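You operate a simulated robot arm through the tools that you are given. There is no shell and no other tool. Be economical: measure what you need, move in short steps, check, and stop when the job is done.

The job below is to be done with a simulated two-armed robot. You get a single attempt, and the scene is never put back.

TASK
Hold the red basin on the top of the black bench steady with one hand and put the scrub brush from the top of the black bench in it with the other.

Only the result counts: the job must be done as asked and must still hold three seconds after the hand-in. Knocking over, shifting, dropping, spilling or breaking anything else fails it.

THE ROBOT
Two 7-joint arms with two-finger parallel grippers on one trunk, on a base that drives. Base frame: it is fixed to the floor where the robot stands at the start and does not move with it; the origin is under the middle of the robot, x ahead of it, y to its left, z up. Units: mm, rad, N and s.
The left shoulder is at the start at [56, 101, 1034], the right one opposite. With the tool pointing down near the work surface each hand reaches from about 240 to 540 mm from the robot's upright axis, wherever it stands, measured 20 degrees to its own side. Payload 2.4 kg a hand.
The tool frame of a hand sits at the grasp point between the pads (the TCP): z along the fingers, y along the line on which they close. The tips reach 24 mm beyond it. The gripper opens to 68 mm. The fingers are 17 mm wide and 10 mm thick; the gripper's body (40 by 70 mm) begins 41 mm behind the TCP.
Orientation is that of the tool frame in the base frame, as a unit quaternion [x, y, z, w]. With the fingers straight down and closing along the base's y, the tool's x points along the base's -x, its y along +y and its z along -z.

THE INTERFACE
- The arms move only by the tool drive_tool. It takes "left_rows", "right_rows" or both (then of equal length, played together; a hand with none holds still); each is a list of rows, each a list of 7 numbers: the closure, from 0 (fully open) to 1 (shut), then the shift along the tool's x, y, z in units of 30 mm (1.0 is 30 mm), then the turn, a rotation vector about the tool's x, y, z in units of 6 degrees (1.0 is 6 degrees). In form: [[jaw, x, y, z, ax, ay, az], ...]. A call has 1 to 12 rows; each row shifts and turns the commanded pose from where the row before left it, along the tool's axes as they then stand. A call with a number of a shift or a turn outside -1 to 1 is refused whole. Rows are played at 5 a second. More than 50 mm and 0.15 rad between two rows, or a gripper value outside its range, and nothing of the call is played. A pose out of reach is approached as far as the arm can. The call stops where the force on the tool passes 40 N (or 10 N more than at its start, if that is more) or the arm is blocked; 0.2 s more then pass. The fingers move at their own pace (about 72 mm/s each) and stop on an object; they squeeze with about 43 N. The grip force told is the motor's: it shows also when the fingers shut on nothing. Time passes only in rows, and 0.2 s behind the last, so rows that do not move let the fingers close. The reply holds the time, the measured pose of the TCP, the force on the tool along the base axes, the opening and the grip force, in the units named above and with some noise, with the torque about the TCP (base axes, N m) and any sound that the robot's microphone picked up, and new pictures: "pictures" is both (left out), scene, wrist or none (wrist: the cameras of the hands that moved).
- Cameras (640 x 400 px; columns grow to the right, rows downward): "scene" is now at [144.8, 29, 1198.7]; the picture's right is [0.32, -0.95, 0.00], its down [-0.52, -0.17, -0.84] and it looks along [0.79, 0.26, -0.55] (base axes); focal length 285 px, centre (320, 200). "left" rides on the left gripper at [84, -11, -75] in its tool frame; the picture's right is [0.13, 0.99, 0.00], its down [-0.60, 0.08, -0.79] and it looks along [-0.79, 0.10, 0.61] (tool axes); focal length 251 px, centre (320, 200). "right" rides on the right gripper at [84, 11, -75] in its tool frame; the picture's right is [-0.13, 0.99, 0.00], its down [-0.60, -0.08, -0.79] and it looks along [-0.79, -0.10, 0.61] (tool axes); focal length 251 px, centre (320, 200). There is no depth. A picture from a camera that has moved, and an enlarged one, comes with that camera's place and axes in the base frame and with its lens.
- slide_trunk(by): slides the trunk up (or, below 0, down) by that many mm; the arms and the scene camera ride with it, the base frame stays. It gives what a move gives, with no picture.
- steer(legs): drives the robot by 1 to 6 legs, each [ahead, left, turn to the left] in mm, mm and rad, along the robot's own axes; the way and the turn of a leg run together, so that a leg with both is an arc; at most 1500 mm and 3.142 rad a leg. The arms and the cameras ride along, it lands a little off, and it stops where it bumps. It gives what a move gives, and a new picture of the scene camera.
- head_to(pan, tilt): turns the head with the scene camera to pan (to the left, within 1.501 rad either way) and tilt (down, from -0.506 to 1.204), counted from straight ahead of the robot. It gives what a move gives, and a new picture of the scene camera.
- enlarge(camera, box): a new picture of the part [left, top, right, bottom] of that camera's present view, enlarged. It takes no simulated time.
- job_done(): hands the job in; it is judged then, once.

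Go step by step. Nothing tells you exact positions but the pictures and the camera data: compare them with the known pose of the tool, close in by small moves and look again before you grip or let go. The budget is 120 turns and 260 pictures, counting those below and the enlarged ones. Unless the task says otherwise, let go and move clear before handing in, and close with one line.

The tools are called after "Request:" by a JSON object that holds its "api" and its "payload". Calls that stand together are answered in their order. drive_tool: Moves the arms, as the interface text tells. Its arguments: {"type":"object","properties":{"left_rows":{"type":"array","items":{"type":"array","items":{"type":"number"}}},"right_rows":{"type":"array","items":{"type":"array","items":{"type":"number"}}},"pictures":{"type":"string","enum":["both","scene","wrist","none"]}},"required":[]} The other tools are called the same way: slide_trunk (by) slides the trunk up or down; steer (legs) drives the base; head_to (pan, tilt) turns the head that bears the scene camera; enlarge (camera, box) takes an enlarged picture of a part of a camera's view; job_done () hands the job in.

At the start:

```text
t: 0.0
left_position: [345.3, 216.6, 974.0]
left_ee_rot: [0.0, 1.0, 0.0, 0.0]
left_contact_force: [-0.4, -0.2, 0.3]
left_torque: [0.0, 0.02, 0.02]
left_opening: 67.9
left_grasp_force: 0.1
right_position: [324.2, -38.9, 1028.3]
right_ee_rot: [0.001, 1.0, 0.001, 0.0]
right_contact_force: [-0.5, -0.7, -0.8]
right_torque: [0.01, 0.03, 0.01]
right_opening: 68.0
right_grasp_force: 0.0
trunk travel left (down, up): [-250.0, 600.0]
robot x, y, heading: [0.3, 2.2, -0.001]
head pan, tilt: [0.321, 0.581]
```

scene: 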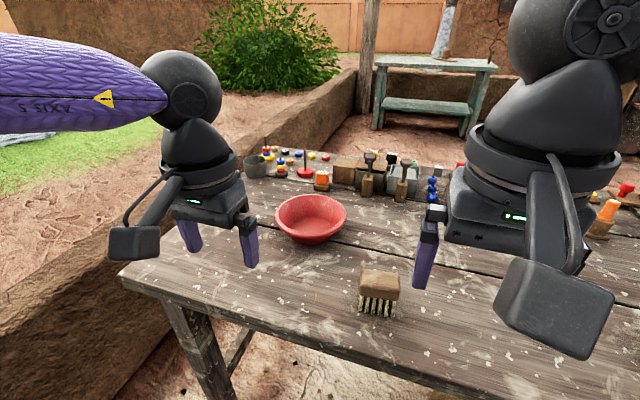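
right: 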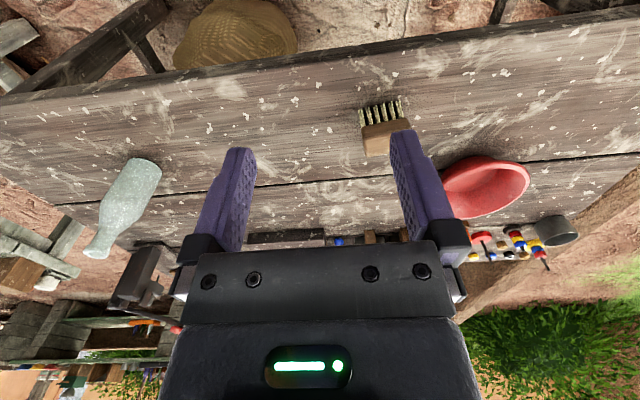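
left: 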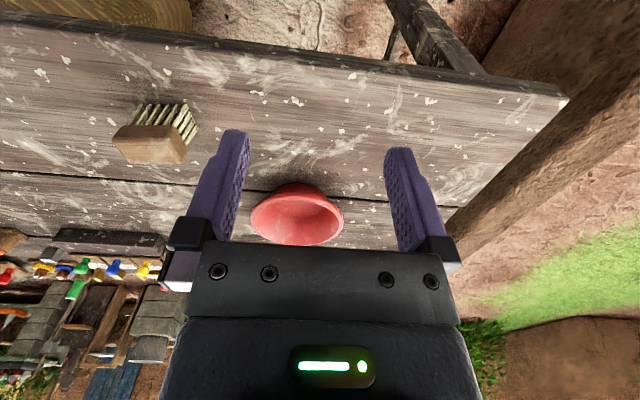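

The brush is at about (480, 33, 803) and the basin at about (615, 212, 820), with the basin a little out of reach. Before driving, I'll look closer and check the clearance to the bench.

Request:
{"api": "enlarge", "payload": {"camera": "scene", "box": [220, 140, 460, 330]}}

Request:
{"api": "head_to", "payload": {"pan": 0.2, "tilt": 1.15}}

```text
2.11 times, centred on (340, 235) of scene
camera zoom: at [144.8, 29.0, 1198.7], right [0.32, -0.95, 0.0], down [-0.52, -0.17, -0.84], along [0.79, 0.26, -0.55], focal length 600 px, centre (278, 126)
```

zoom: 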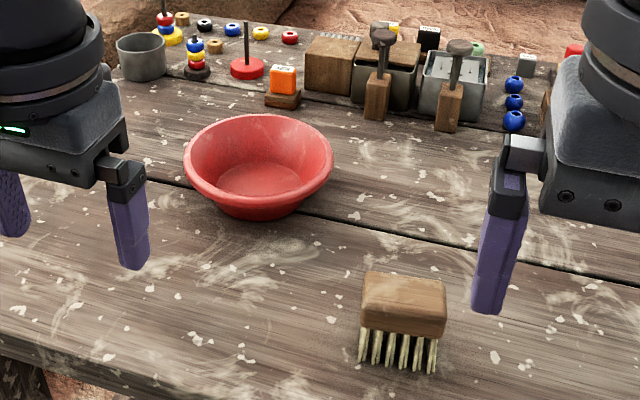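

```text
t: 1.0
left_position: [344.3, 217.0, 973.3]
left_ee_rot: [0.001, 1.0, 0.0, 0.0]
left_contact_force: [0.2, 0.6, 0.3]
left_torque: [0.04, 0.02, -0.02]
left_opening: 68.3
left_grasp_force: 0.1
right_position: [323.5, -40.0, 1028.3]
right_ee_rot: [0.001, 1.0, 0.0, 0.001]
right_contact_force: [-0.4, 0.6, -0.1]
right_torque: [0.02, -0.02, -0.01]
right_opening: 68.1
right_grasp_force: 0.1
trunk travel left (down, up): [-250.0, 600.0]
robot x, y, heading: [-2.2, 2.5, -0.002]
head pan, tilt: [0.201, 1.15]
camera scene: at [118.8, 12.9, 1155.2], right [0.2, -0.98, 0.0], down [-0.89, -0.18, -0.41], along [0.4, 0.08, -0.91], focal length 285 px, centre (320, 200)
```

scene: 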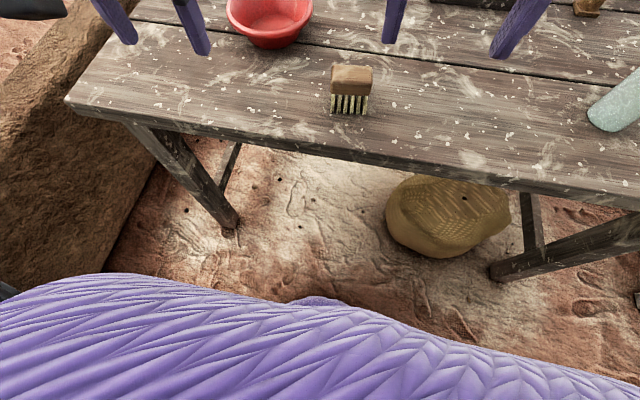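

The brush stands on its bristles and the floor between the robot and the bench is clear. I'll drive ahead and left so both objects come within reach.

Request:
{"api": "steer", "payload": {"legs": [[0, 140, 0], [120, 0, 0]]}}

Request:
{"api": "head_to", "payload": {"pan": 0.05, "tilt": 0.85}}

Request:
{"api": "drive_tool", "payload": {"left_rows": [[0, 0, 0, 0, 0, 0, 0]], "right_rows": [[0, 0, 0, 0, 0, 0, 0]], "pictures": "wrist"}}

```text
t: 3.1
left_position: [463.3, 357.3, 974.4]
left_ee_rot: [0.0, 1.0, 0.001, -0.001]
left_contact_force: [0.1, 0.2, 0.4]
left_torque: [0.0, 0.0, -0.02]
left_opening: 68.1
left_grasp_force: 0.1
right_position: [442.3, 101.3, 1027.8]
right_ee_rot: [0.001, 1.0, 0.0, 0.0]
right_contact_force: [-0.5, -0.6, 0.3]
right_torque: [-0.01, -0.01, 0.0]
right_opening: 67.9
right_grasp_force: 0.1
trunk travel left (down, up): [-250.0, 600.0]
robot x, y, heading: [116.8, 141.6, 0.0]
head pan, tilt: [0.201, 1.15]
camera scene: at [237.4, 153.0, 1155.2], right [0.2, -0.98, 0.0], down [-0.89, -0.18, -0.41], along [0.4, 0.08, -0.91], focal length 285 px, centre (320, 200)
```

scene: 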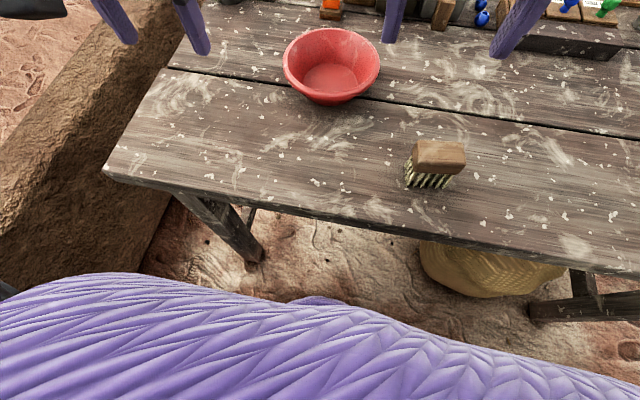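

```text
t: 3.9
left_position: [462.6, 358.0, 974.8]
left_ee_rot: [0.0, 1.0, 0.0, 0.0]
left_contact_force: [0.0, 0.8, 0.0]
left_torque: [0.0, 0.01, -0.01]
left_opening: 68.1
left_grasp_force: 0.1
right_position: [443.4, 101.5, 1028.8]
right_ee_rot: [0.001, 1.0, 0.001, 0.0]
right_contact_force: [0.1, -0.7, 0.0]
right_torque: [0.01, 0.01, 0.0]
right_opening: 68.0
right_grasp_force: 0.0
trunk travel left (down, up): [-250.0, 600.0]
robot x, y, heading: [119.8, 141.2, -0.002]
head pan, tilt: [0.051, 0.85]
camera scene: at [256.8, 145.1, 1176.0], right [0.05, -1.0, 0.0], down [-0.75, -0.04, -0.66], along [0.66, 0.03, -0.75], focal length 285 px, centre (320, 200)
```

scene: 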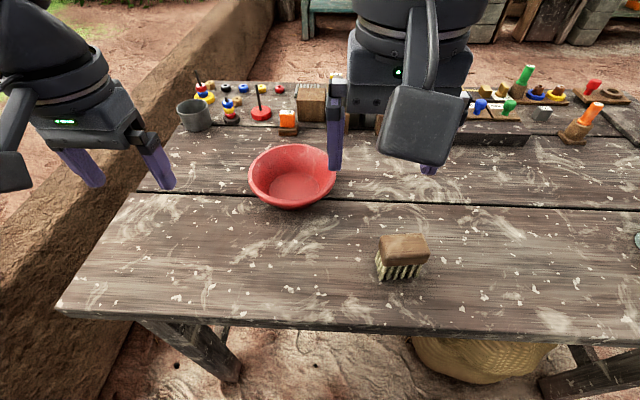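

```text
t: 4.3
left_position: [463.3, 356.9, 974.3]
left_ee_rot: [0.0, 1.0, 0.0, 0.0]
left_contact_force: [0.1, 0.3, -0.8]
left_torque: [0.02, -0.02, -0.01]
left_opening: 68.2
left_grasp_force: 0.2
right_position: [442.1, 101.6, 1028.7]
right_ee_rot: [0.001, 1.0, 0.001, 0.0]
right_contact_force: [0.1, 0.4, -0.6]
right_torque: [0.02, 0.02, 0.0]
right_opening: 68.0
right_grasp_force: 0.0
trunk travel left (down, up): [-250.0, 600.0]
robot x, y, heading: [118.3, 141.5, 0.001]
head pan, tilt: [0.051, 0.85]
camera right: at [358.2, 112.4, 1103.5], right [0.13, 0.99, 0.0], down [0.6, -0.08, 0.79], along [0.79, -0.1, -0.61], focal length 251 px, centre (320, 200)
camera left: at [379.7, 346.3, 1049.2], right [-0.13, 0.99, 0.0], down [0.6, 0.08, 0.79], along [0.79, 0.1, -0.61], focal length 251 px, centre (320, 200)
```

right: 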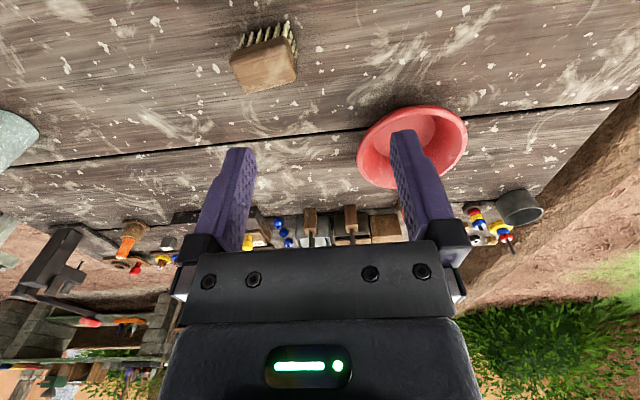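
left: 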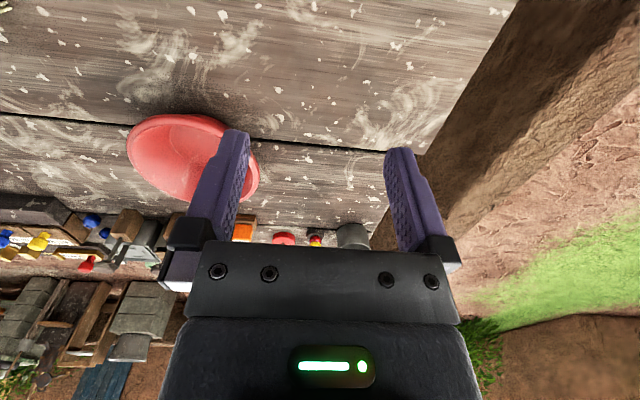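

The robot landed well placed. I'll bring the right hand over the brush and turn it a quarter, so it closes across the short side of the block.

Request:
{"api": "drive_tool", "payload": {"right_rows": [[0, -0.32, -0.55, 0.8, 0, 0, 0], [0, -0.32, -0.55, 0.8, 0, 0, 0], [0, -0.32, -0.55, 0.8, 0, 0, 0], [0, -0.32, -0.55, 0.8, 0, 0, 0], [0, 0, 0, 0, 0, 0, -1], [0, 0, 0, 0, 0, 0, -1], [0, 0, 0, 0, 0, 0, -1], [0, 0, 0, 0, 0, 0, -1], [0, 0, 0, 0, 0, 0, -1], [0, 0, 0, 0, 0, 0, -1], [0, 0, 0, 0, 0, 0, -1], [0, 0, 0, 0, 0, 0, -1]], "pictures": "none"}}

Request:
{"api": "drive_tool", "payload": {"right_rows": [[0, 0, 0, 0, 0, 0, -1], [0, 0, 0, 0, 0, 0, -1], [0, 0, 0, 0, 0, 0, -1], [0, 0, 0, 0, 0, 0, -1], [0, 0, 0, 0, 0, 0, -1], [0, 0, 0, 0, 0, 0, -1], [0, 0, 0, 0, 0, 0, -1], [0, 0, 0, 0, 0, 0, 0]], "pictures": "both"}}

```text
t: 6.9
left_position: [462.8, 356.5, 973.6]
left_ee_rot: [0.0, 1.0, 0.0, 0.0]
left_contact_force: [-0.6, -0.1, 0.2]
left_torque: [-0.01, 0.02, 0.02]
left_opening: 68.1
left_grasp_force: 0.1
right_position: [480.6, 35.6, 932.8]
right_ee_rot: [-0.406, 0.914, 0.001, 0.001]
right_contact_force: [0.0, -0.3, 0.8]
right_torque: [-0.04, -0.01, -0.02]
right_opening: 67.9
right_grasp_force: 0.0
trunk travel left (down, up): [-250.0, 600.0]
robot x, y, heading: [116.8, 140.6, 0.003]
head pan, tilt: [0.051, 0.85]
```

```text
t: 8.7
left_position: [463.1, 356.5, 973.9]
left_ee_rot: [0.0, 1.0, 0.001, -0.001]
left_contact_force: [0.3, 0.5, -0.3]
left_torque: [-0.01, 0.04, -0.01]
left_opening: 67.7
left_grasp_force: 0.1
right_position: [448.0, 77.6, 933.6]
right_ee_rot: [-0.606, 0.796, 0.0, 0.001]
right_contact_force: [0.4, 0.4, -0.9]
right_torque: [-0.01, -0.03, 0.01]
right_opening: 68.1
right_grasp_force: 0.1
right hand out of reach, approached as far as the arm can: row 3, 4, 5, 6, 7
trunk travel left (down, up): [-250.0, 600.0]
robot x, y, heading: [118.8, 137.9, -0.001]
head pan, tilt: [0.051, 0.85]
camera scene: at [256.9, 145.0, 1176.0], right [0.05, -1.0, 0.0], down [-0.75, -0.04, -0.66], along [0.66, 0.03, -0.75], focal length 285 px, centre (320, 200)
camera right: at [414.1, -1.1, 1008.8], right [-0.92, 0.39, 0.0], down [0.24, 0.56, 0.79], along [0.31, 0.73, -0.61], focal length 251 px, centre (320, 200)
```

scene: 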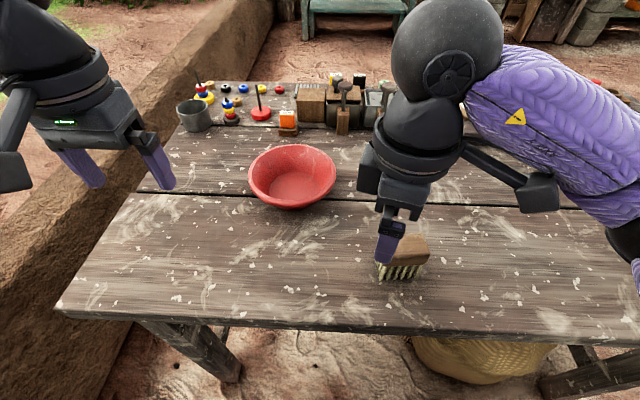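
right: 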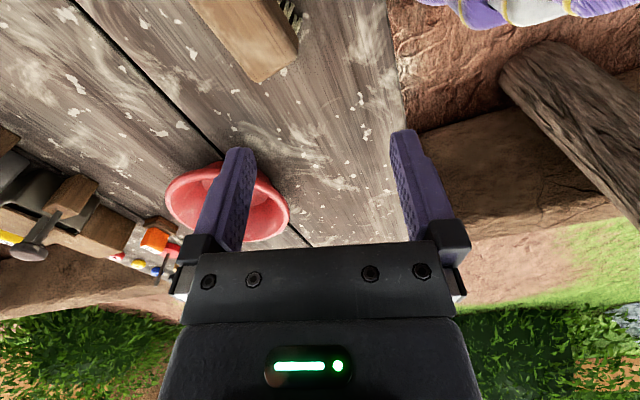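

Near 75° the wrist stops in this direction. I'll turn it the other way, since the closing line comes out the same.

Request:
{"api": "drive_tool", "payload": {"right_rows": [[0, 0, 0, 0, 0, 0, 1], [0, 0, 0, 0, 0, 0, 1], [0, 0, 0, 0, 0, 0, 1], [0, 0, 0, 0, 0, 0, 1], [0, 0, 0, 0, 0, 0, 1], [0, 0, 0, 0, 0, 0, 1], [0, 0, 0, 0, 0, 0, 1], [0, 0, 0, 0, 0, 0, 1], [0, 0, 0, 0, 0, 0, 1], [0, 0, 0, 0, 0, 0, 1], [0, 0, 0, 0, 0, 0, 1], [0, 0, 0, 0, 0, 0, 1]], "pictures": "none"}}

Request:
{"api": "drive_tool", "payload": {"right_rows": [[0, 0, 0, 0, 0, 0, 1], [0, 0, 0, 0, 0, 0, 1], [0, 0, 0, 0, 0, 0, 1], [0, 0, 0, 0, 0, 0, 1], [0, 0, 0, 0, 0, 0, 1], [0, 0, 0, 0, 0, 0, 1], [0, 0, 0, 0, 0, 0, 1], [0, 0, 0, 0, 0, 0, 1], [0, 0, 0, 0, 0, 0, 1], [0, 0, 0, 0, 0, 0, 1], [0, 0, 0, 0, 0, 0, 1], [0, 0, 0, 0, 0, 0, 1]], "pictures": "none"}}

Request:
{"api": "drive_tool", "payload": {"right_rows": [[0, 0, 0, 0, 0, 0, 1], [0, 0, 0, 0, 0, 0, 1], [0, 0, 0, 0, 0, 0, 1], [0, 0, 0, 0, 0, 0, 1], [0, 0, 0, 0, 0, 0, 1]], "pictures": "both"}}

```text
t: 11.3
left_position: [461.8, 357.2, 973.6]
left_ee_rot: [0.0, 1.0, 0.0, 0.0]
left_contact_force: [-0.2, 0.4, 0.7]
left_torque: [0.01, -0.02, 0.01]
left_opening: 68.1
left_grasp_force: 0.1
right_position: [448.2, 77.9, 933.4]
right_ee_rot: [-0.023, 1.0, 0.001, 0.0]
right_contact_force: [0.5, -0.9, -0.6]
right_torque: [0.01, -0.01, -0.02]
right_opening: 67.8
right_grasp_force: 0.1
trunk travel left (down, up): [-250.0, 600.0]
robot x, y, heading: [118.5, 138.8, -0.002]
head pan, tilt: [0.051, 0.85]
```

```text
t: 13.9
left_position: [463.5, 356.9, 973.4]
left_ee_rot: [0.0, 1.0, 0.0, 0.0]
left_contact_force: [0.1, -0.6, 0.6]
left_torque: [-0.02, -0.01, -0.02]
left_opening: 68.0
left_grasp_force: 0.0
right_position: [446.8, 76.2, 933.1]
right_ee_rot: [0.57, 0.822, 0.001, -0.001]
right_contact_force: [-0.5, -0.5, 0.1]
right_torque: [-0.01, 0.01, -0.03]
right_opening: 68.2
right_grasp_force: 0.0
trunk travel left (down, up): [-250.0, 600.0]
robot x, y, heading: [119.4, 140.4, -0.0]
head pan, tilt: [0.051, 0.85]
```

```text
t: 15.1
left_position: [463.8, 356.4, 973.9]
left_ee_rot: [0.0, 1.0, 0.0, 0.0]
left_contact_force: [-0.2, 0.5, 0.4]
left_torque: [0.02, -0.01, 0.0]
left_opening: 67.9
left_grasp_force: 0.1
right_position: [447.8, 76.6, 932.9]
right_ee_rot: [0.763, 0.646, 0.0, -0.001]
right_contact_force: [0.0, 1.0, 0.0]
right_torque: [-0.03, 0.01, 0.01]
right_opening: 68.0
right_grasp_force: 0.0
trunk travel left (down, up): [-250.0, 600.0]
robot x, y, heading: [120.6, 137.2, -0.006]
head pan, tilt: [0.051, 0.85]
camera scene: at [256.9, 145.0, 1176.0], right [0.05, -1.0, 0.0], down [-0.75, -0.04, -0.66], along [0.66, 0.03, -0.75], focal length 285 px, centre (320, 200)
camera right: at [472.0, 157.4, 1008.2], right [0.96, -0.29, 0.0], down [-0.18, -0.58, 0.79], along [-0.23, -0.76, -0.61], focal length 251 px, centre (320, 200)
```

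scene: 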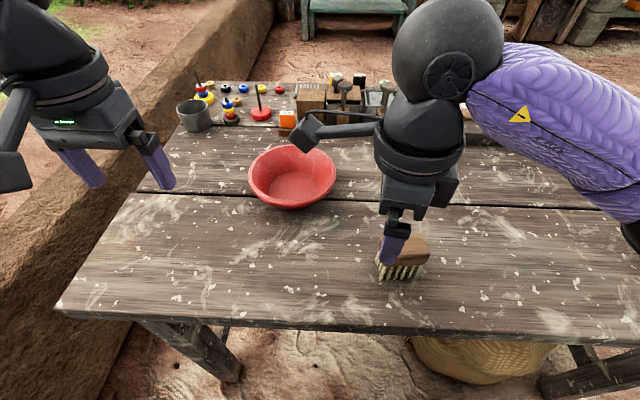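
right: 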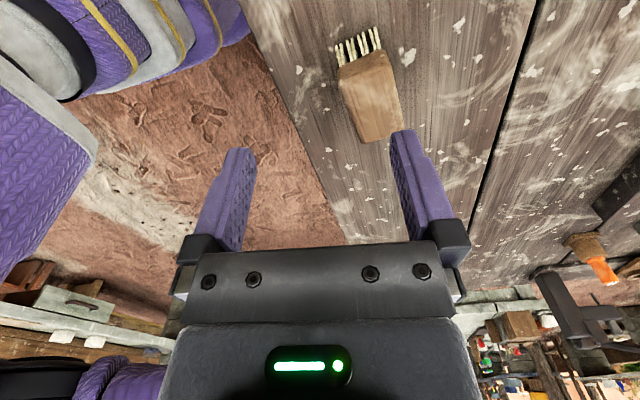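

This direction works. I'll zoom in on the brush to fix its place and angle.

Request:
{"api": "enlarge", "payload": {"camera": "right", "box": [290, 10, 450, 160]}}

Request:
{"api": "enlarge", "payload": {"camera": "scene", "box": [340, 200, 460, 300]}}

```text
2.67 times, centred on (370, 85) of right
camera zoom: at [472.0, 157.4, 1008.2], right [0.96, -0.29, 0.0], down [-0.18, -0.58, 0.79], along [-0.23, -0.76, -0.61], focal length 670 px, centre (187, 507)
```

zoom: 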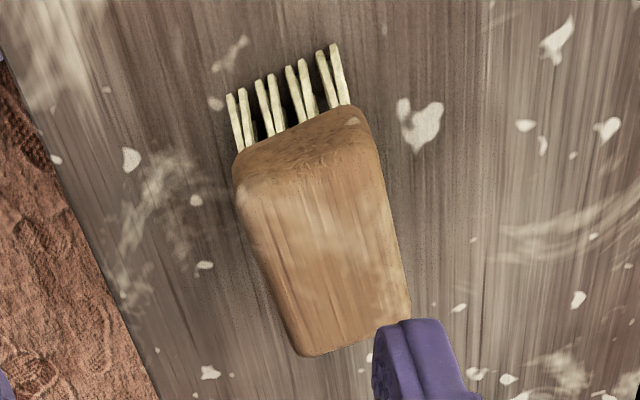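

```text
4.00 times, centred on (400, 250) of scene
camera zoom: at [256.9, 145.0, 1176.0], right [0.05, -1.0, 0.0], down [-0.75, -0.04, -0.66], along [0.66, 0.03, -0.75], focal length 1140 px, centre (0, 0)
```

zoom: 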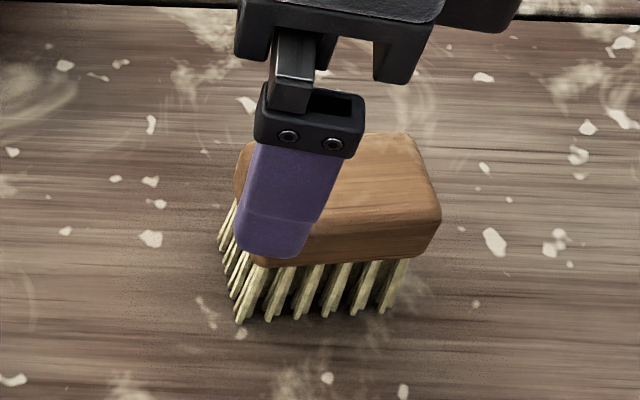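

The brush top is at about (480, 37, 832), roughly 36 × 60 mm and yawed about 6°. I'll align above it and check.

Request:
{"api": "drive_tool", "payload": {"right_rows": [[0, 0, 0, 0, 0, 0, -0.9], [0, 0, 0, 0, 0, 0, -0.9], [0, 0, 0, 0, 0, 0, -0.8], [0, -0.7, 0.47, 0, 0, 0, 0], [0, -0.71, 0.47, 0, 0, 0, 0], [0, 0, 0, 0.7, 0, 0, 0], [0, 0, 0, 0.7, 0, 0, 0], [0, 0, 0, 0.6, 0, 0, 0]], "pictures": "both"}}

```text
t: 16.9
left_position: [463.4, 356.4, 974.2]
left_ee_rot: [-0.001, 1.0, 0.0, 0.0]
left_contact_force: [0.7, -0.5, 0.1]
left_torque: [0.0, 0.03, 0.03]
left_opening: 68.0
left_grasp_force: 0.0
right_position: [481.3, 35.8, 871.9]
right_ee_rot: [0.668, 0.744, 0.002, -0.001]
right_contact_force: [-0.5, -0.7, 0.1]
right_torque: [0.04, 0.06, 0.01]
right_opening: 68.0
right_grasp_force: 0.0
trunk travel left (down, up): [-250.0, 600.0]
robot x, y, heading: [114.4, 141.7, -0.001]
head pan, tilt: [0.051, 0.85]
camera scene: at [256.9, 145.0, 1176.0], right [0.05, -1.0, 0.0], down [-0.75, -0.04, -0.66], along [0.66, 0.03, -0.75], focal length 285 px, centre (320, 200)
camera right: at [482.3, 121.8, 948.0], right [1.0, -0.02, 0.0], down [-0.01, -0.61, 0.79], along [-0.02, -0.79, -0.61], focal length 251 px, centre (320, 200)
```

scene: 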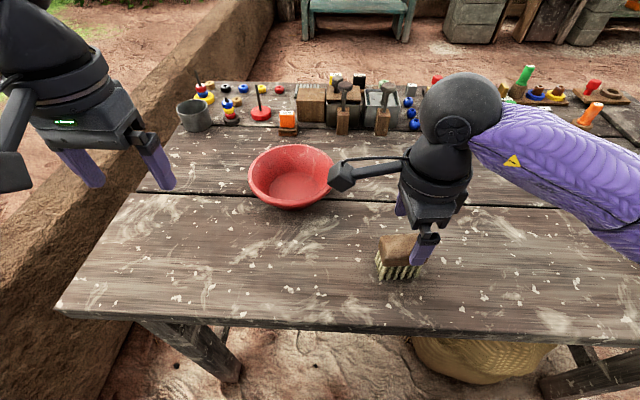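
right: 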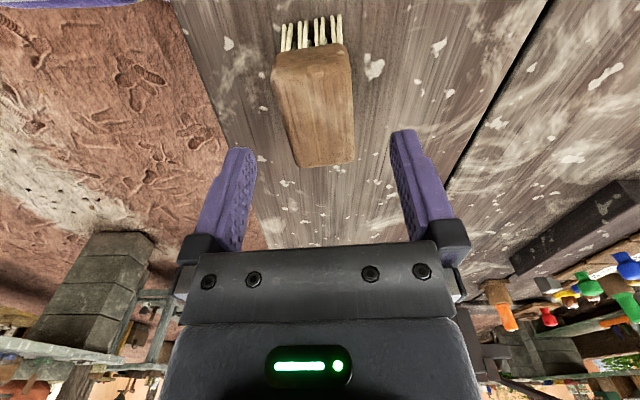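

The hand is aligned with the brush, so I'll go down and close on the block.

Request:
{"api": "drive_tool", "payload": {"right_rows": [[0, 0, 0, 0.6, 0, 0, -0.2], [0, 0, 0, 0.6, 0, 0, 0], [0, 0, 0, 0.6, 0, 0, 0], [0, 0, 0, 0, 0, 0, 0]], "pictures": "both"}}

```text
t: 17.9
left_position: [463.3, 357.2, 974.1]
left_ee_rot: [0.0, 1.0, 0.0, 0.0]
left_contact_force: [0.9, 0.2, -0.4]
left_torque: [0.03, 0.02, -0.03]
left_opening: 68.1
left_grasp_force: 0.1
right_position: [480.3, 38.1, 819.6]
right_ee_rot: [0.66, 0.751, 0.001, 0.0]
right_contact_force: [1.0, 0.2, 0.5]
right_torque: [0.01, 0.02, -0.04]
right_opening: 68.0
right_grasp_force: 0.0
trunk travel left (down, up): [-250.0, 600.0]
robot x, y, heading: [118.2, 141.4, -0.0]
head pan, tilt: [0.051, 0.85]
camera scene: at [256.9, 145.0, 1176.0], right [0.05, -1.0, 0.0], down [-0.75, -0.04, -0.66], along [0.66, 0.03, -0.75], focal length 285 px, centre (320, 200)
camera right: at [479.9, 123.7, 894.1], right [1.0, 0.0, 0.0], down [0.0, -0.61, 0.79], along [0.0, -0.79, -0.61], focal length 251 px, centre (320, 200)
```

scene: 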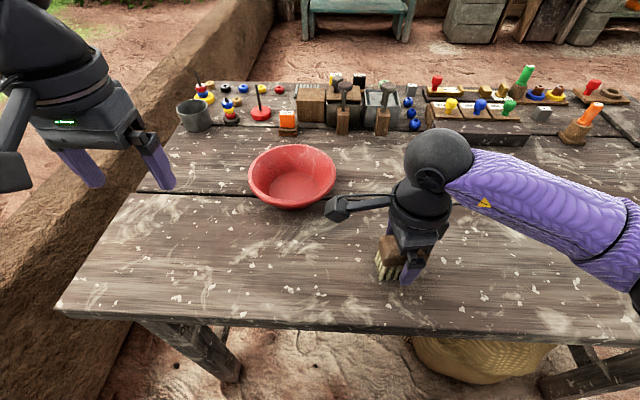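
right: 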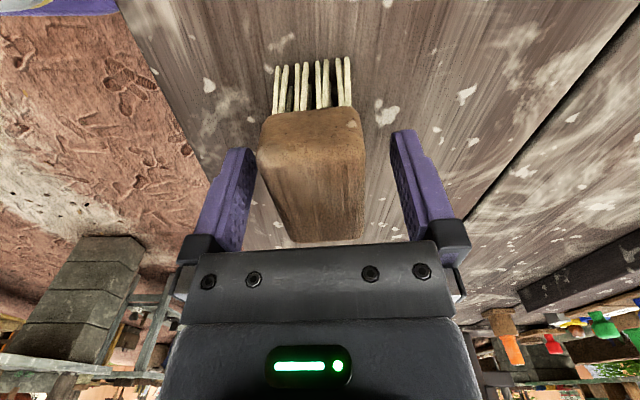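

The fingers straddle the block, so I'll close and lift.

Request:
{"api": "drive_tool", "payload": {"right_rows": [[0.5, 0, 0, 0, 0, 0, 0], [1, 0, 0, 0, 0, 0, 0], [1, 0, 0, 0, 0, 0, 0], [1, 0, 0, 0, 0, 0, 0], [1, 0, 0, 0, 0, 0, 0]], "pictures": "wrist"}}

Request:
{"api": "drive_tool", "payload": {"right_rows": [[1, 0, 0, -0.5, 0, 0, 0], [1, 0, 0, -1, 0, 0, 0], [1, 0, 0, -1, 0, 0, 0], [1, 0, 0, -1, 0, 0, 0], [1, 0, 0, -0.8, 0, 0, 0], [1, 0, 0, 0, 0, 0, 0]], "pictures": "both"}}

```text
t: 19.1
left_position: [463.4, 357.1, 973.5]
left_ee_rot: [0.0, 1.0, 0.0, -0.001]
left_contact_force: [0.1, -0.9, -0.9]
left_torque: [-0.01, -0.03, -0.01]
left_opening: 68.0
left_grasp_force: 0.0
right_position: [480.1, 37.9, 819.3]
right_ee_rot: [0.66, 0.751, 0.001, -0.001]
right_contact_force: [-0.8, -0.3, 0.5]
right_torque: [0.0, 0.01, -0.02]
right_opening: 39.6
right_grasp_force: 43.2
trunk travel left (down, up): [-250.0, 600.0]
robot x, y, heading: [117.0, 135.9, -0.002]
head pan, tilt: [0.051, 0.85]
camera right: at [480.0, 123.7, 894.3], right [1.0, 0.0, 0.0], down [0.0, -0.61, 0.79], along [0.0, -0.79, -0.61], focal length 251 px, centre (320, 200)
```

right: 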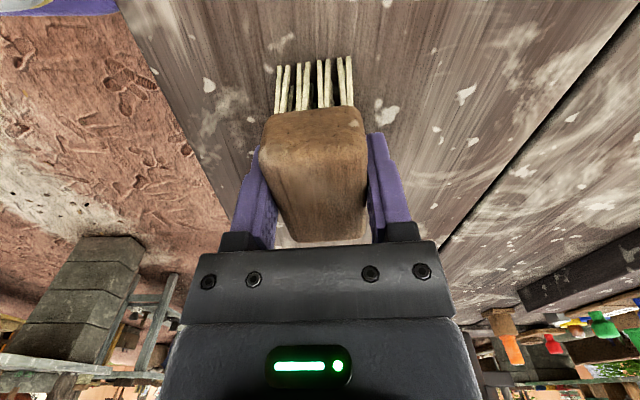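

```text
t: 20.5
left_position: [462.7, 357.9, 973.7]
left_ee_rot: [0.0, 1.0, 0.001, -0.001]
left_contact_force: [0.8, 0.3, 0.1]
left_torque: [-0.01, 0.0, -0.03]
left_opening: 68.1
left_grasp_force: 0.1
right_position: [481.0, 38.7, 948.3]
right_ee_rot: [0.66, 0.751, 0.0, -0.001]
right_contact_force: [-0.2, 0.4, -0.6]
right_torque: [0.03, 0.02, 0.0]
right_opening: 0.0
right_grasp_force: 23.7
trunk travel left (down, up): [-250.0, 600.0]
robot x, y, heading: [118.9, 138.5, 0.0]
head pan, tilt: [0.051, 0.85]
camera scene: at [256.9, 145.1, 1176.0], right [0.05, -1.0, 0.0], down [-0.75, -0.04, -0.66], along [0.66, 0.03, -0.75], focal length 285 px, centre (320, 200)
camera right: at [480.2, 124.1, 1024.1], right [1.0, 0.0, 0.0], down [0.0, -0.61, 0.79], along [0.0, -0.79, -0.61], focal length 251 px, centre (320, 200)
```

scene: 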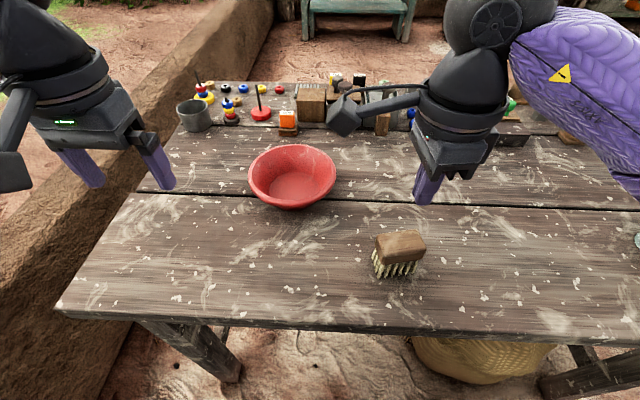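
right: 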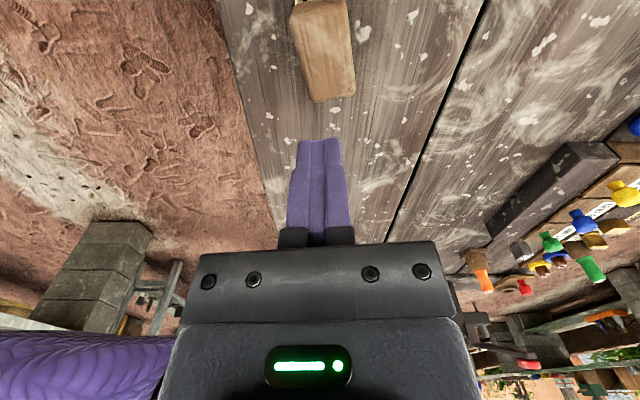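

The brush slipped out as I lifted, so my grip was too high. It still stands upright. I'll measure again with an open hand.

Request:
{"api": "drive_tool", "payload": {"right_rows": [[0, 0, 0, 0, 0, 0, 0], [0, 0, 0, 0.7, 0, 0, 0], [0, 0, 0, 0.7, 0, 0, 0], [0, 0, 0, 0, 0, 0, 0]], "pictures": "none"}}

Request:
{"api": "enlarge", "payload": {"camera": "right", "box": [240, 0, 400, 150]}}

Request:
{"api": "enlarge", "payload": {"camera": "scene", "box": [340, 200, 460, 300]}}

```text
t: 21.5
left_position: [463.3, 357.4, 974.0]
left_ee_rot: [0.001, 1.0, 0.0, -0.001]
left_contact_force: [-0.1, 0.8, 0.1]
left_torque: [-0.02, -0.01, -0.03]
left_opening: 68.0
left_grasp_force: 0.1
right_position: [480.4, 38.1, 905.8]
right_ee_rot: [0.66, 0.752, 0.001, 0.001]
right_contact_force: [0.4, -0.1, 0.0]
right_torque: [-0.03, 0.0, 0.01]
right_opening: 68.2
right_grasp_force: 0.0
trunk travel left (down, up): [-250.0, 600.0]
robot x, y, heading: [118.9, 139.3, 0.001]
head pan, tilt: [0.051, 0.85]
```

```text
2.67 times, centred on (320, 75) of right
camera zoom: at [480.8, 123.6, 980.5], right [1.0, 0.0, 0.0], down [0.0, -0.61, 0.79], along [0.0, -0.79, -0.61], focal length 670 px, centre (320, 533)
```

zoom: 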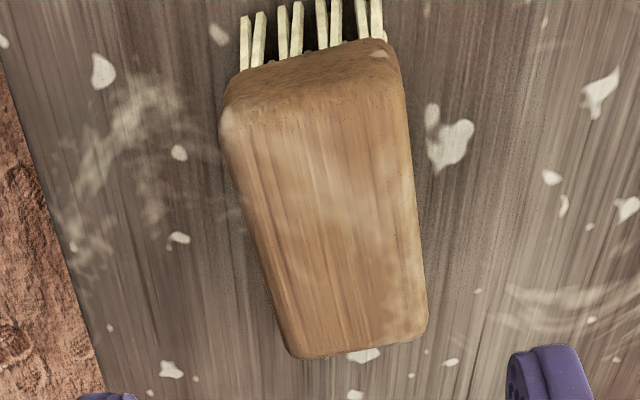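

```text
4.00 times, centred on (400, 250) of scene
camera zoom: at [256.9, 145.0, 1176.0], right [0.05, -1.0, 0.0], down [-0.75, -0.04, -0.66], along [0.66, 0.03, -0.75], focal length 1140 px, centre (0, 0)
```

zoom: 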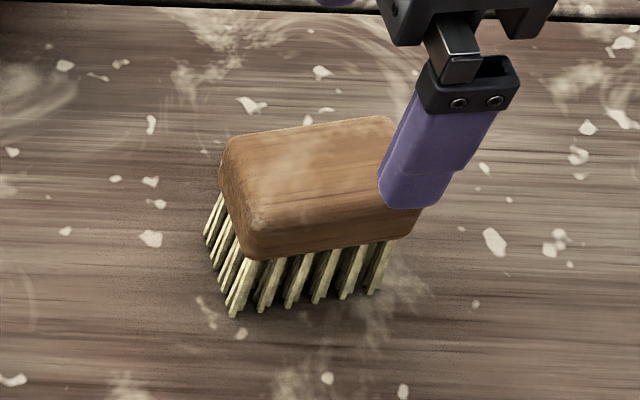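

The wood block spans roughly z 806–827, centred at about (486, 38) with 12° of yaw. This time I'll realign and grip about 15 mm lower.

Request:
{"api": "drive_tool", "payload": {"right_rows": [[0, 0, 0, 0, 0, 0, -0.75], [0, 0, 0.19, 0.6, 0, 0, 0], [0, 0, 0, 0.8, 0, 0, 0], [0, 0, 0, 0.8, 0, 0, 0], [0, 0, 0, 0.8, 0, 0, 0], [0, 0, 0, 0.45, 0, 0, 0], [0.4, 0, 0, 0, 0, 0, 0], [1, 0, 0, 0, 0, 0, 0], [1, 0, 0, 0, 0, 0, 0], [1, 0, 0, 0, 0, 0, 0]], "pictures": "both"}}

```text
t: 23.7
left_position: [463.6, 356.6, 974.0]
left_ee_rot: [-0.001, 1.0, 0.0, -0.001]
left_contact_force: [0.4, 0.1, 0.7]
left_torque: [-0.01, -0.03, 0.01]
left_opening: 68.1
left_grasp_force: 0.1
right_position: [484.4, 37.6, 800.7]
right_ee_rot: [0.63, 0.776, 0.0, -0.002]
right_contact_force: [0.1, 0.1, -0.3]
right_torque: [0.01, 0.01, 0.0]
right_opening: 39.8
right_grasp_force: 42.9
trunk travel left (down, up): [-250.0, 600.0]
robot x, y, heading: [121.4, 135.5, -0.002]
head pan, tilt: [0.051, 0.85]
camera scene: at [256.9, 145.0, 1176.0], right [0.05, -1.0, 0.0], down [-0.75, -0.04, -0.66], along [0.66, 0.03, -0.75], focal length 285 px, centre (320, 200)
camera right: at [477.6, 122.9, 876.8], right [1.0, 0.08, 0.0], down [0.05, -0.61, 0.79], along [0.06, -0.79, -0.61], focal length 251 px, centre (320, 200)
```

scene: 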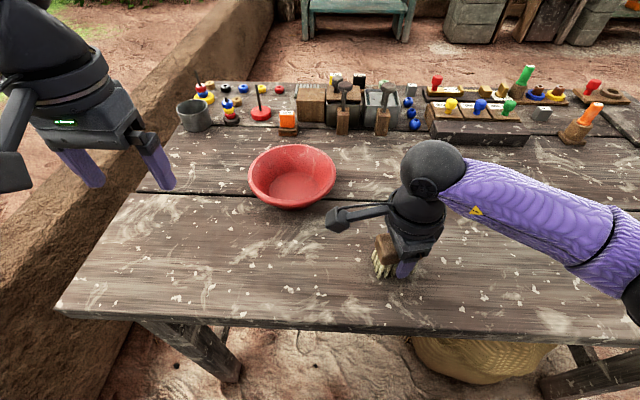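
right: 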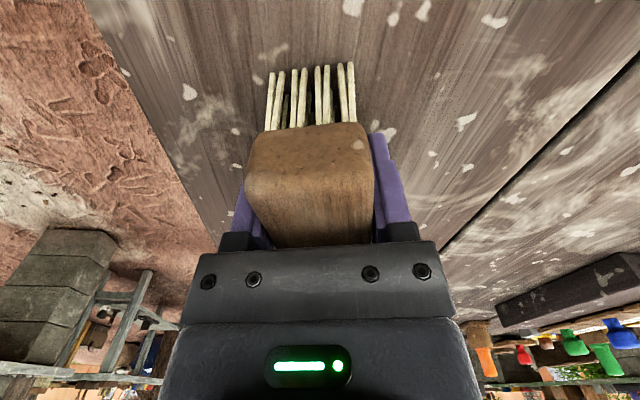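

It is gripped deeper now, so I'll lift slowly and check.

Request:
{"api": "drive_tool", "payload": {"right_rows": [[1, 0, 0, 0, 0, 0, 0], [1, 0, 0, -0.3, 0, 0, 0], [1, 0, 0, -0.3, 0, 0, 0], [1, 0, 0, -0.3, 0, 0, 0], [1, 0, 0, 0, 0, 0, 0]], "pictures": "both"}}

```text
t: 24.9
left_position: [462.7, 356.2, 973.6]
left_ee_rot: [-0.001, 1.0, 0.0, -0.001]
left_contact_force: [0.0, 1.2, -0.8]
left_torque: [0.0, 0.02, -0.02]
left_opening: 68.1
left_grasp_force: 0.0
right_position: [486.2, 38.8, 829.3]
right_ee_rot: [0.63, 0.777, 0.001, -0.001]
right_contact_force: [-0.3, -0.2, -1.3]
right_torque: [0.03, -0.01, -0.02]
right_opening: 39.6
right_grasp_force: 43.9
trunk travel left (down, up): [-250.0, 600.0]
robot x, y, heading: [118.3, 143.4, -0.0]
head pan, tilt: [0.051, 0.85]
camera scene: at [256.9, 145.0, 1176.0], right [0.05, -1.0, 0.0], down [-0.75, -0.04, -0.66], along [0.66, 0.03, -0.75], focal length 285 px, centre (320, 200)
camera right: at [478.7, 123.0, 905.8], right [1.0, 0.08, 0.0], down [0.05, -0.61, 0.79], along [0.06, -0.79, -0.61], focal length 251 px, centre (320, 200)
```

scene: 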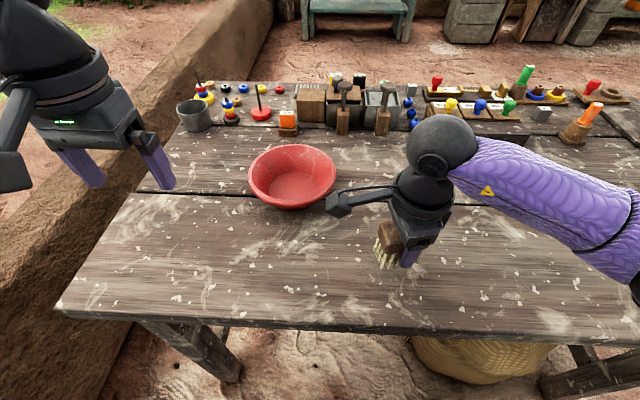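
right: 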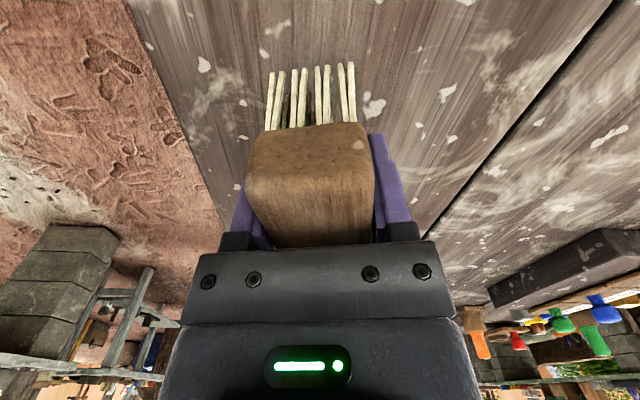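

The brush came up with the hand. I'll raise it more, gently.

Request:
{"api": "drive_tool", "payload": {"right_rows": [[1, 0, 0, -0.4, 0, 0, 0], [1, 0, 0, -0.4, 0, 0, 0], [1, 0, 0, -0.4, 0, 0, 0], [1, 0, 0, -0.4, 0, 0, 0], [1, 0, 0, -0.4, 0, 0, 0], [1, 0, 0, -0.4, 0, 0, 0], [1, 0, 0, -0.4, 0, 0, 0], [1, 0, 0, -0.4, 0, 0, 0], [1, 0, 0, -0.4, 0, 0, 0], [1, 0, 0, 0, 0, 0, 0]], "pictures": "both"}}

Request:
{"api": "enlarge", "payload": {"camera": "scene", "box": [220, 110, 380, 230]}}

```text
t: 27.1
left_position: [462.3, 356.8, 973.0]
left_ee_rot: [0.0, 1.0, 0.0, 0.0]
left_contact_force: [-0.7, -0.2, 0.2]
left_torque: [0.01, -0.03, 0.01]
left_opening: 67.9
left_grasp_force: 0.0
right_position: [486.2, 38.6, 939.3]
right_ee_rot: [0.63, 0.777, 0.001, 0.0]
right_contact_force: [-0.2, -0.9, -1.2]
right_torque: [0.04, 0.0, -0.01]
right_opening: 39.5
right_grasp_force: 43.0
trunk travel left (down, up): [-250.0, 600.0]
robot x, y, heading: [117.9, 144.2, -0.0]
head pan, tilt: [0.051, 0.85]
camera scene: at [256.9, 145.0, 1176.0], right [0.05, -1.0, 0.0], down [-0.75, -0.04, -0.66], along [0.66, 0.03, -0.75], focal length 285 px, centre (320, 200)
camera right: at [479.1, 124.0, 1014.3], right [1.0, 0.08, 0.0], down [0.05, -0.61, 0.79], along [0.06, -0.79, -0.61], focal length 251 px, centre (320, 200)
```

scene: 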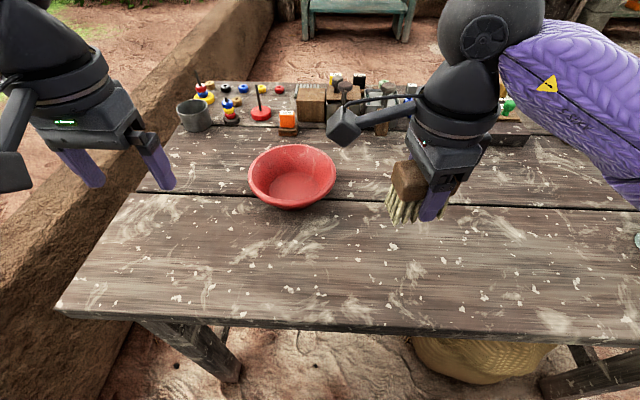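
right: 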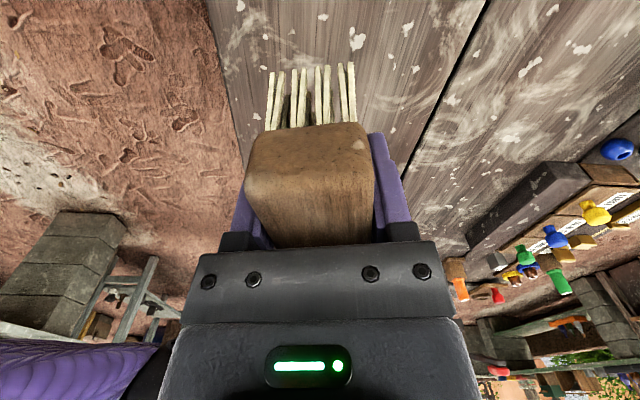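

```text
3.33 times, centred on (300, 170) of scene
camera zoom: at [256.9, 145.0, 1176.0], right [0.05, -1.0, 0.0], down [-0.75, -0.04, -0.66], along [0.66, 0.03, -0.75], focal length 950 px, centre (387, 300)
```

zoom: 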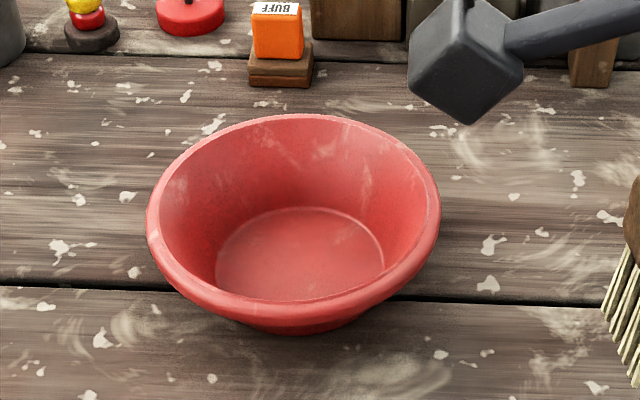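

The brush is held securely. The basin rim centre is at about (634, 212, 820) with a radius near 80 mm, so I'll drive closer for a comfortable reach.

Request:
{"api": "steer", "payload": {"legs": [[75, 25, 0]]}}

```text
t: 28.2
left_position: [537.1, 383.5, 973.0]
left_ee_rot: [0.0, 1.0, 0.0, -0.001]
left_contact_force: [0.1, -0.4, 0.4]
left_torque: [0.02, 0.02, 0.03]
left_opening: 68.1
left_grasp_force: 0.1
right_position: [560.6, 65.9, 939.2]
right_ee_rot: [0.629, 0.777, 0.001, 0.0]
right_contact_force: [0.8, -0.2, -0.9]
right_torque: [0.0, 0.0, 0.0]
right_opening: 39.4
right_grasp_force: 43.9
trunk travel left (down, up): [-250.0, 600.0]
robot x, y, heading: [192.0, 165.9, 0.006]
head pan, tilt: [0.051, 0.85]
camera scene: at [331.4, 170.8, 1176.0], right [0.05, -1.0, 0.0], down [-0.75, -0.04, -0.66], along [0.66, 0.03, -0.75], focal length 285 px, centre (320, 200)
```

scene: 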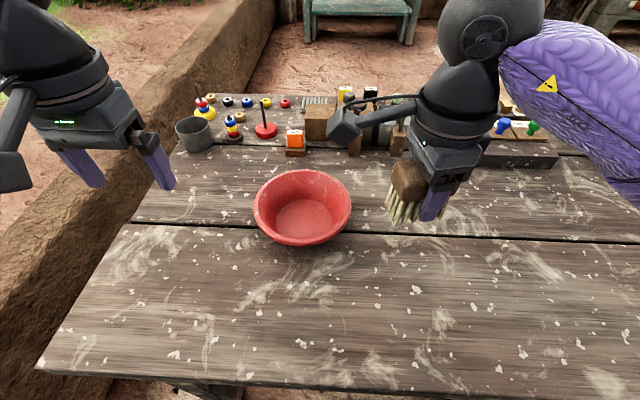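

The left hand goes above the left edge of the basin rim next, for a close look.

Request:
{"api": "drive_tool", "payload": {"left_rows": [[0, -0.54, -0.5, 0.3, 0, 0, 0], [0, -0.54, -0.5, 0.3, 0, 0, 0], [0, -0.54, -0.5, 0.3, 0, 0, 0], [0, -0.54, -0.5, 0.3, 0, 0, 0], [0, -0.54, -0.5, 0.3, 0, 0, 0], [0, -0.54, -0.5, 0.3, 0, 0, 0], [0, 0, 0, 0, 0, 0, 0]], "pictures": "both"}}

```text
t: 29.8
left_position: [628.3, 295.5, 920.1]
left_ee_rot: [0.0, 1.0, 0.001, -0.001]
left_contact_force: [-0.2, -0.3, 0.3]
left_torque: [0.0, 0.0, 0.0]
left_opening: 68.1
left_grasp_force: 0.0
left hand out of reach, approached as far as the arm can: row 6
right_position: [560.4, 65.1, 939.1]
right_ee_rot: [0.629, 0.777, 0.001, 0.0]
right_contact_force: [-0.1, 0.3, -0.1]
right_torque: [0.03, 0.0, 0.01]
right_opening: 39.9
right_grasp_force: 43.2
trunk travel left (down, up): [-250.0, 600.0]
robot x, y, heading: [190.7, 166.8, 0.001]
head pan, tilt: [0.051, 0.85]
camera scene: at [331.4, 170.7, 1176.0], right [0.05, -1.0, 0.0], down [-0.75, -0.04, -0.66], along [0.66, 0.03, -0.75], focal length 285 px, centre (320, 200)
camera left: at [545.6, 285.9, 995.3], right [-0.13, 0.99, 0.0], down [0.6, 0.08, 0.79], along [0.79, 0.1, -0.61], focal length 251 px, centre (320, 200)
```

scene: 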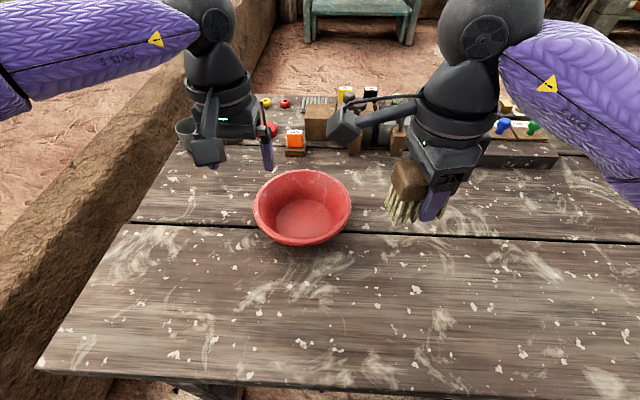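
left: 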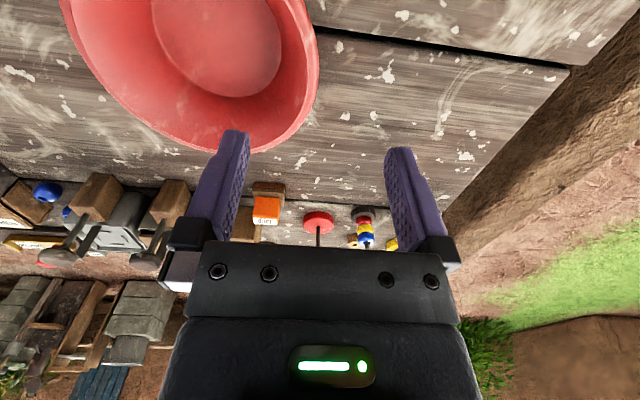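

The rim's left edge is at about (630, 294, 820), and the wall slopes inward going down. I'll tilt the left hand about 24° to match the wall and line it up above the rim.

Request:
{"api": "drive_tool", "payload": {"left_rows": [[0, 0.2, 0.3, 0, 1, 0, 0], [0, 0, 0.3, 0, 1, 0, 0], [0, 0, 0.3, 0.2, 1, 0, 0], [0, 0, 0.26, 0.2, 1, 0, 0], [0, 0, 0, 0, 0, 0, 0]], "pictures": "both"}}

```text
t: 31.0
left_position: [621.7, 329.2, 904.4]
left_ee_rot: [-0.001, 0.978, -0.21, 0.0]
left_contact_force: [0.0, -0.1, 0.1]
left_torque: [-0.01, -0.03, 0.03]
left_opening: 67.9
left_grasp_force: 0.0
right_position: [560.9, 65.3, 938.1]
right_ee_rot: [0.629, 0.777, 0.001, -0.001]
right_contact_force: [0.5, -0.4, -1.0]
right_torque: [-0.01, -0.02, -0.01]
right_opening: 39.5
right_grasp_force: 43.3
trunk travel left (down, up): [-250.0, 600.0]
robot x, y, heading: [191.1, 164.4, -0.001]
head pan, tilt: [0.051, 0.85]
camera scene: at [331.3, 170.8, 1176.0], right [0.05, -1.0, 0.0], down [-0.75, -0.04, -0.66], along [0.66, 0.03, -0.75], focal length 285 px, centre (320, 200)
camera left: at [539.2, 349.9, 976.5], right [-0.13, 0.91, -0.4], down [0.6, 0.4, 0.69], along [0.79, -0.15, -0.6], focal length 251 px, centre (320, 200)
```

scene: 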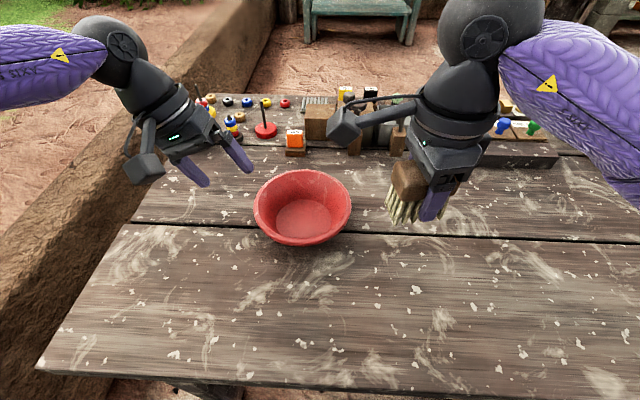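
left: 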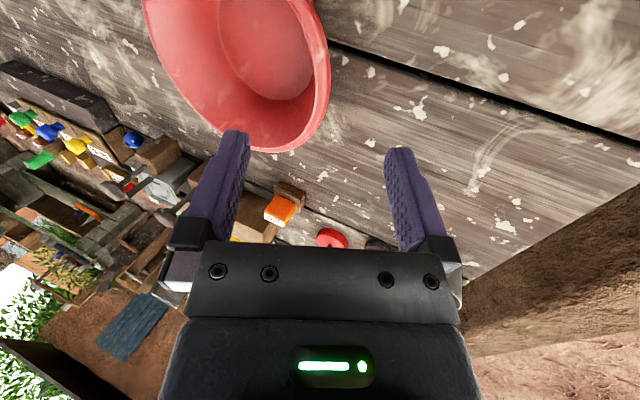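

The line of approach meets the rim between the fingers. I'll descend most of the way and look.

Request:
{"api": "drive_tool", "payload": {"left_rows": [[0, 0, 0, 0.6, 0, 0, 0], [0, 0, 0, 0.6, 0, 0, 0], [0, 0, 0, 0.6, 0, 0, 0], [0, 0, 0, 0, 0, 0, 0]], "pictures": "both"}}

Request:
{"api": "enlarge", "payload": {"camera": "scene", "box": [160, 120, 360, 260]}}

```text
t: 32.0
left_position: [622.4, 303.6, 852.6]
left_ee_rot: [-0.001, 0.978, -0.208, -0.001]
left_contact_force: [0.0, -0.7, -0.2]
left_torque: [0.02, 0.01, -0.01]
left_opening: 67.9
left_grasp_force: 0.2
right_position: [560.9, 65.7, 938.6]
right_ee_rot: [0.629, 0.778, 0.001, -0.001]
right_contact_force: [-0.3, -0.4, -1.9]
right_torque: [0.01, 0.0, -0.03]
right_opening: 39.5
right_grasp_force: 42.8
trunk travel left (down, up): [-250.0, 600.0]
robot x, y, heading: [193.2, 163.5, 0.003]
head pan, tilt: [0.051, 0.85]
camera scene: at [331.3, 170.7, 1176.0], right [0.05, -1.0, 0.0], down [-0.75, -0.04, -0.66], along [0.66, 0.03, -0.75], focal length 285 px, centre (320, 200)
camera left: at [539.3, 325.5, 925.8], right [-0.13, 0.91, -0.4], down [0.6, 0.4, 0.69], along [0.79, -0.15, -0.6], focal length 251 px, centre (320, 200)
```

scene: 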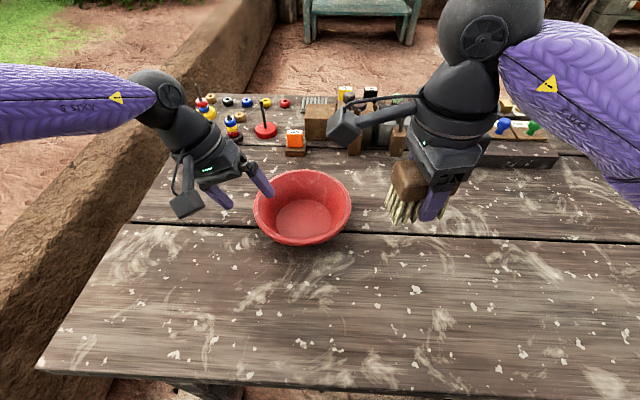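
left: 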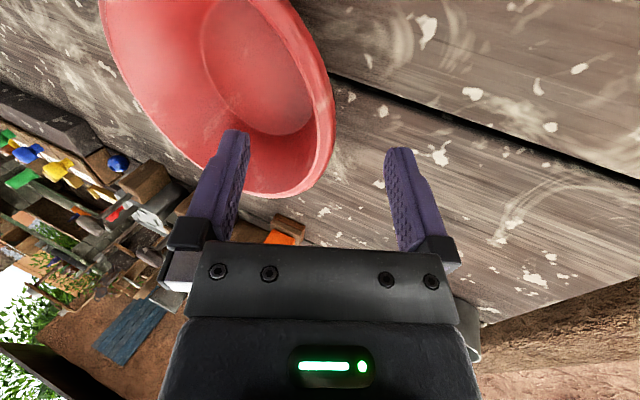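

```text
2.86 times, centred on (260, 190) of scene
camera zoom: at [331.3, 170.7, 1176.0], right [0.05, -1.0, 0.0], down [-0.75, -0.04, -0.66], along [0.66, 0.03, -0.75], focal length 814 px, centre (491, 229)
```

zoom: 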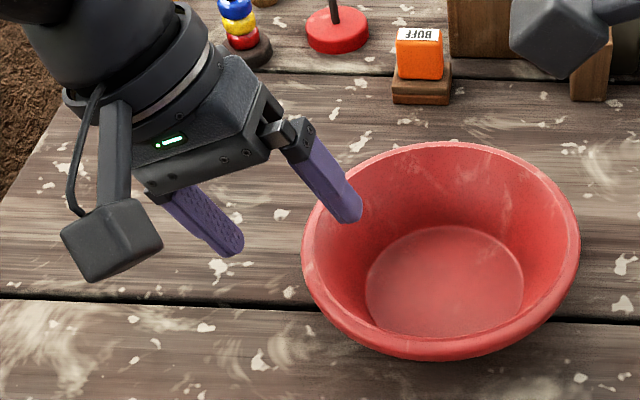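

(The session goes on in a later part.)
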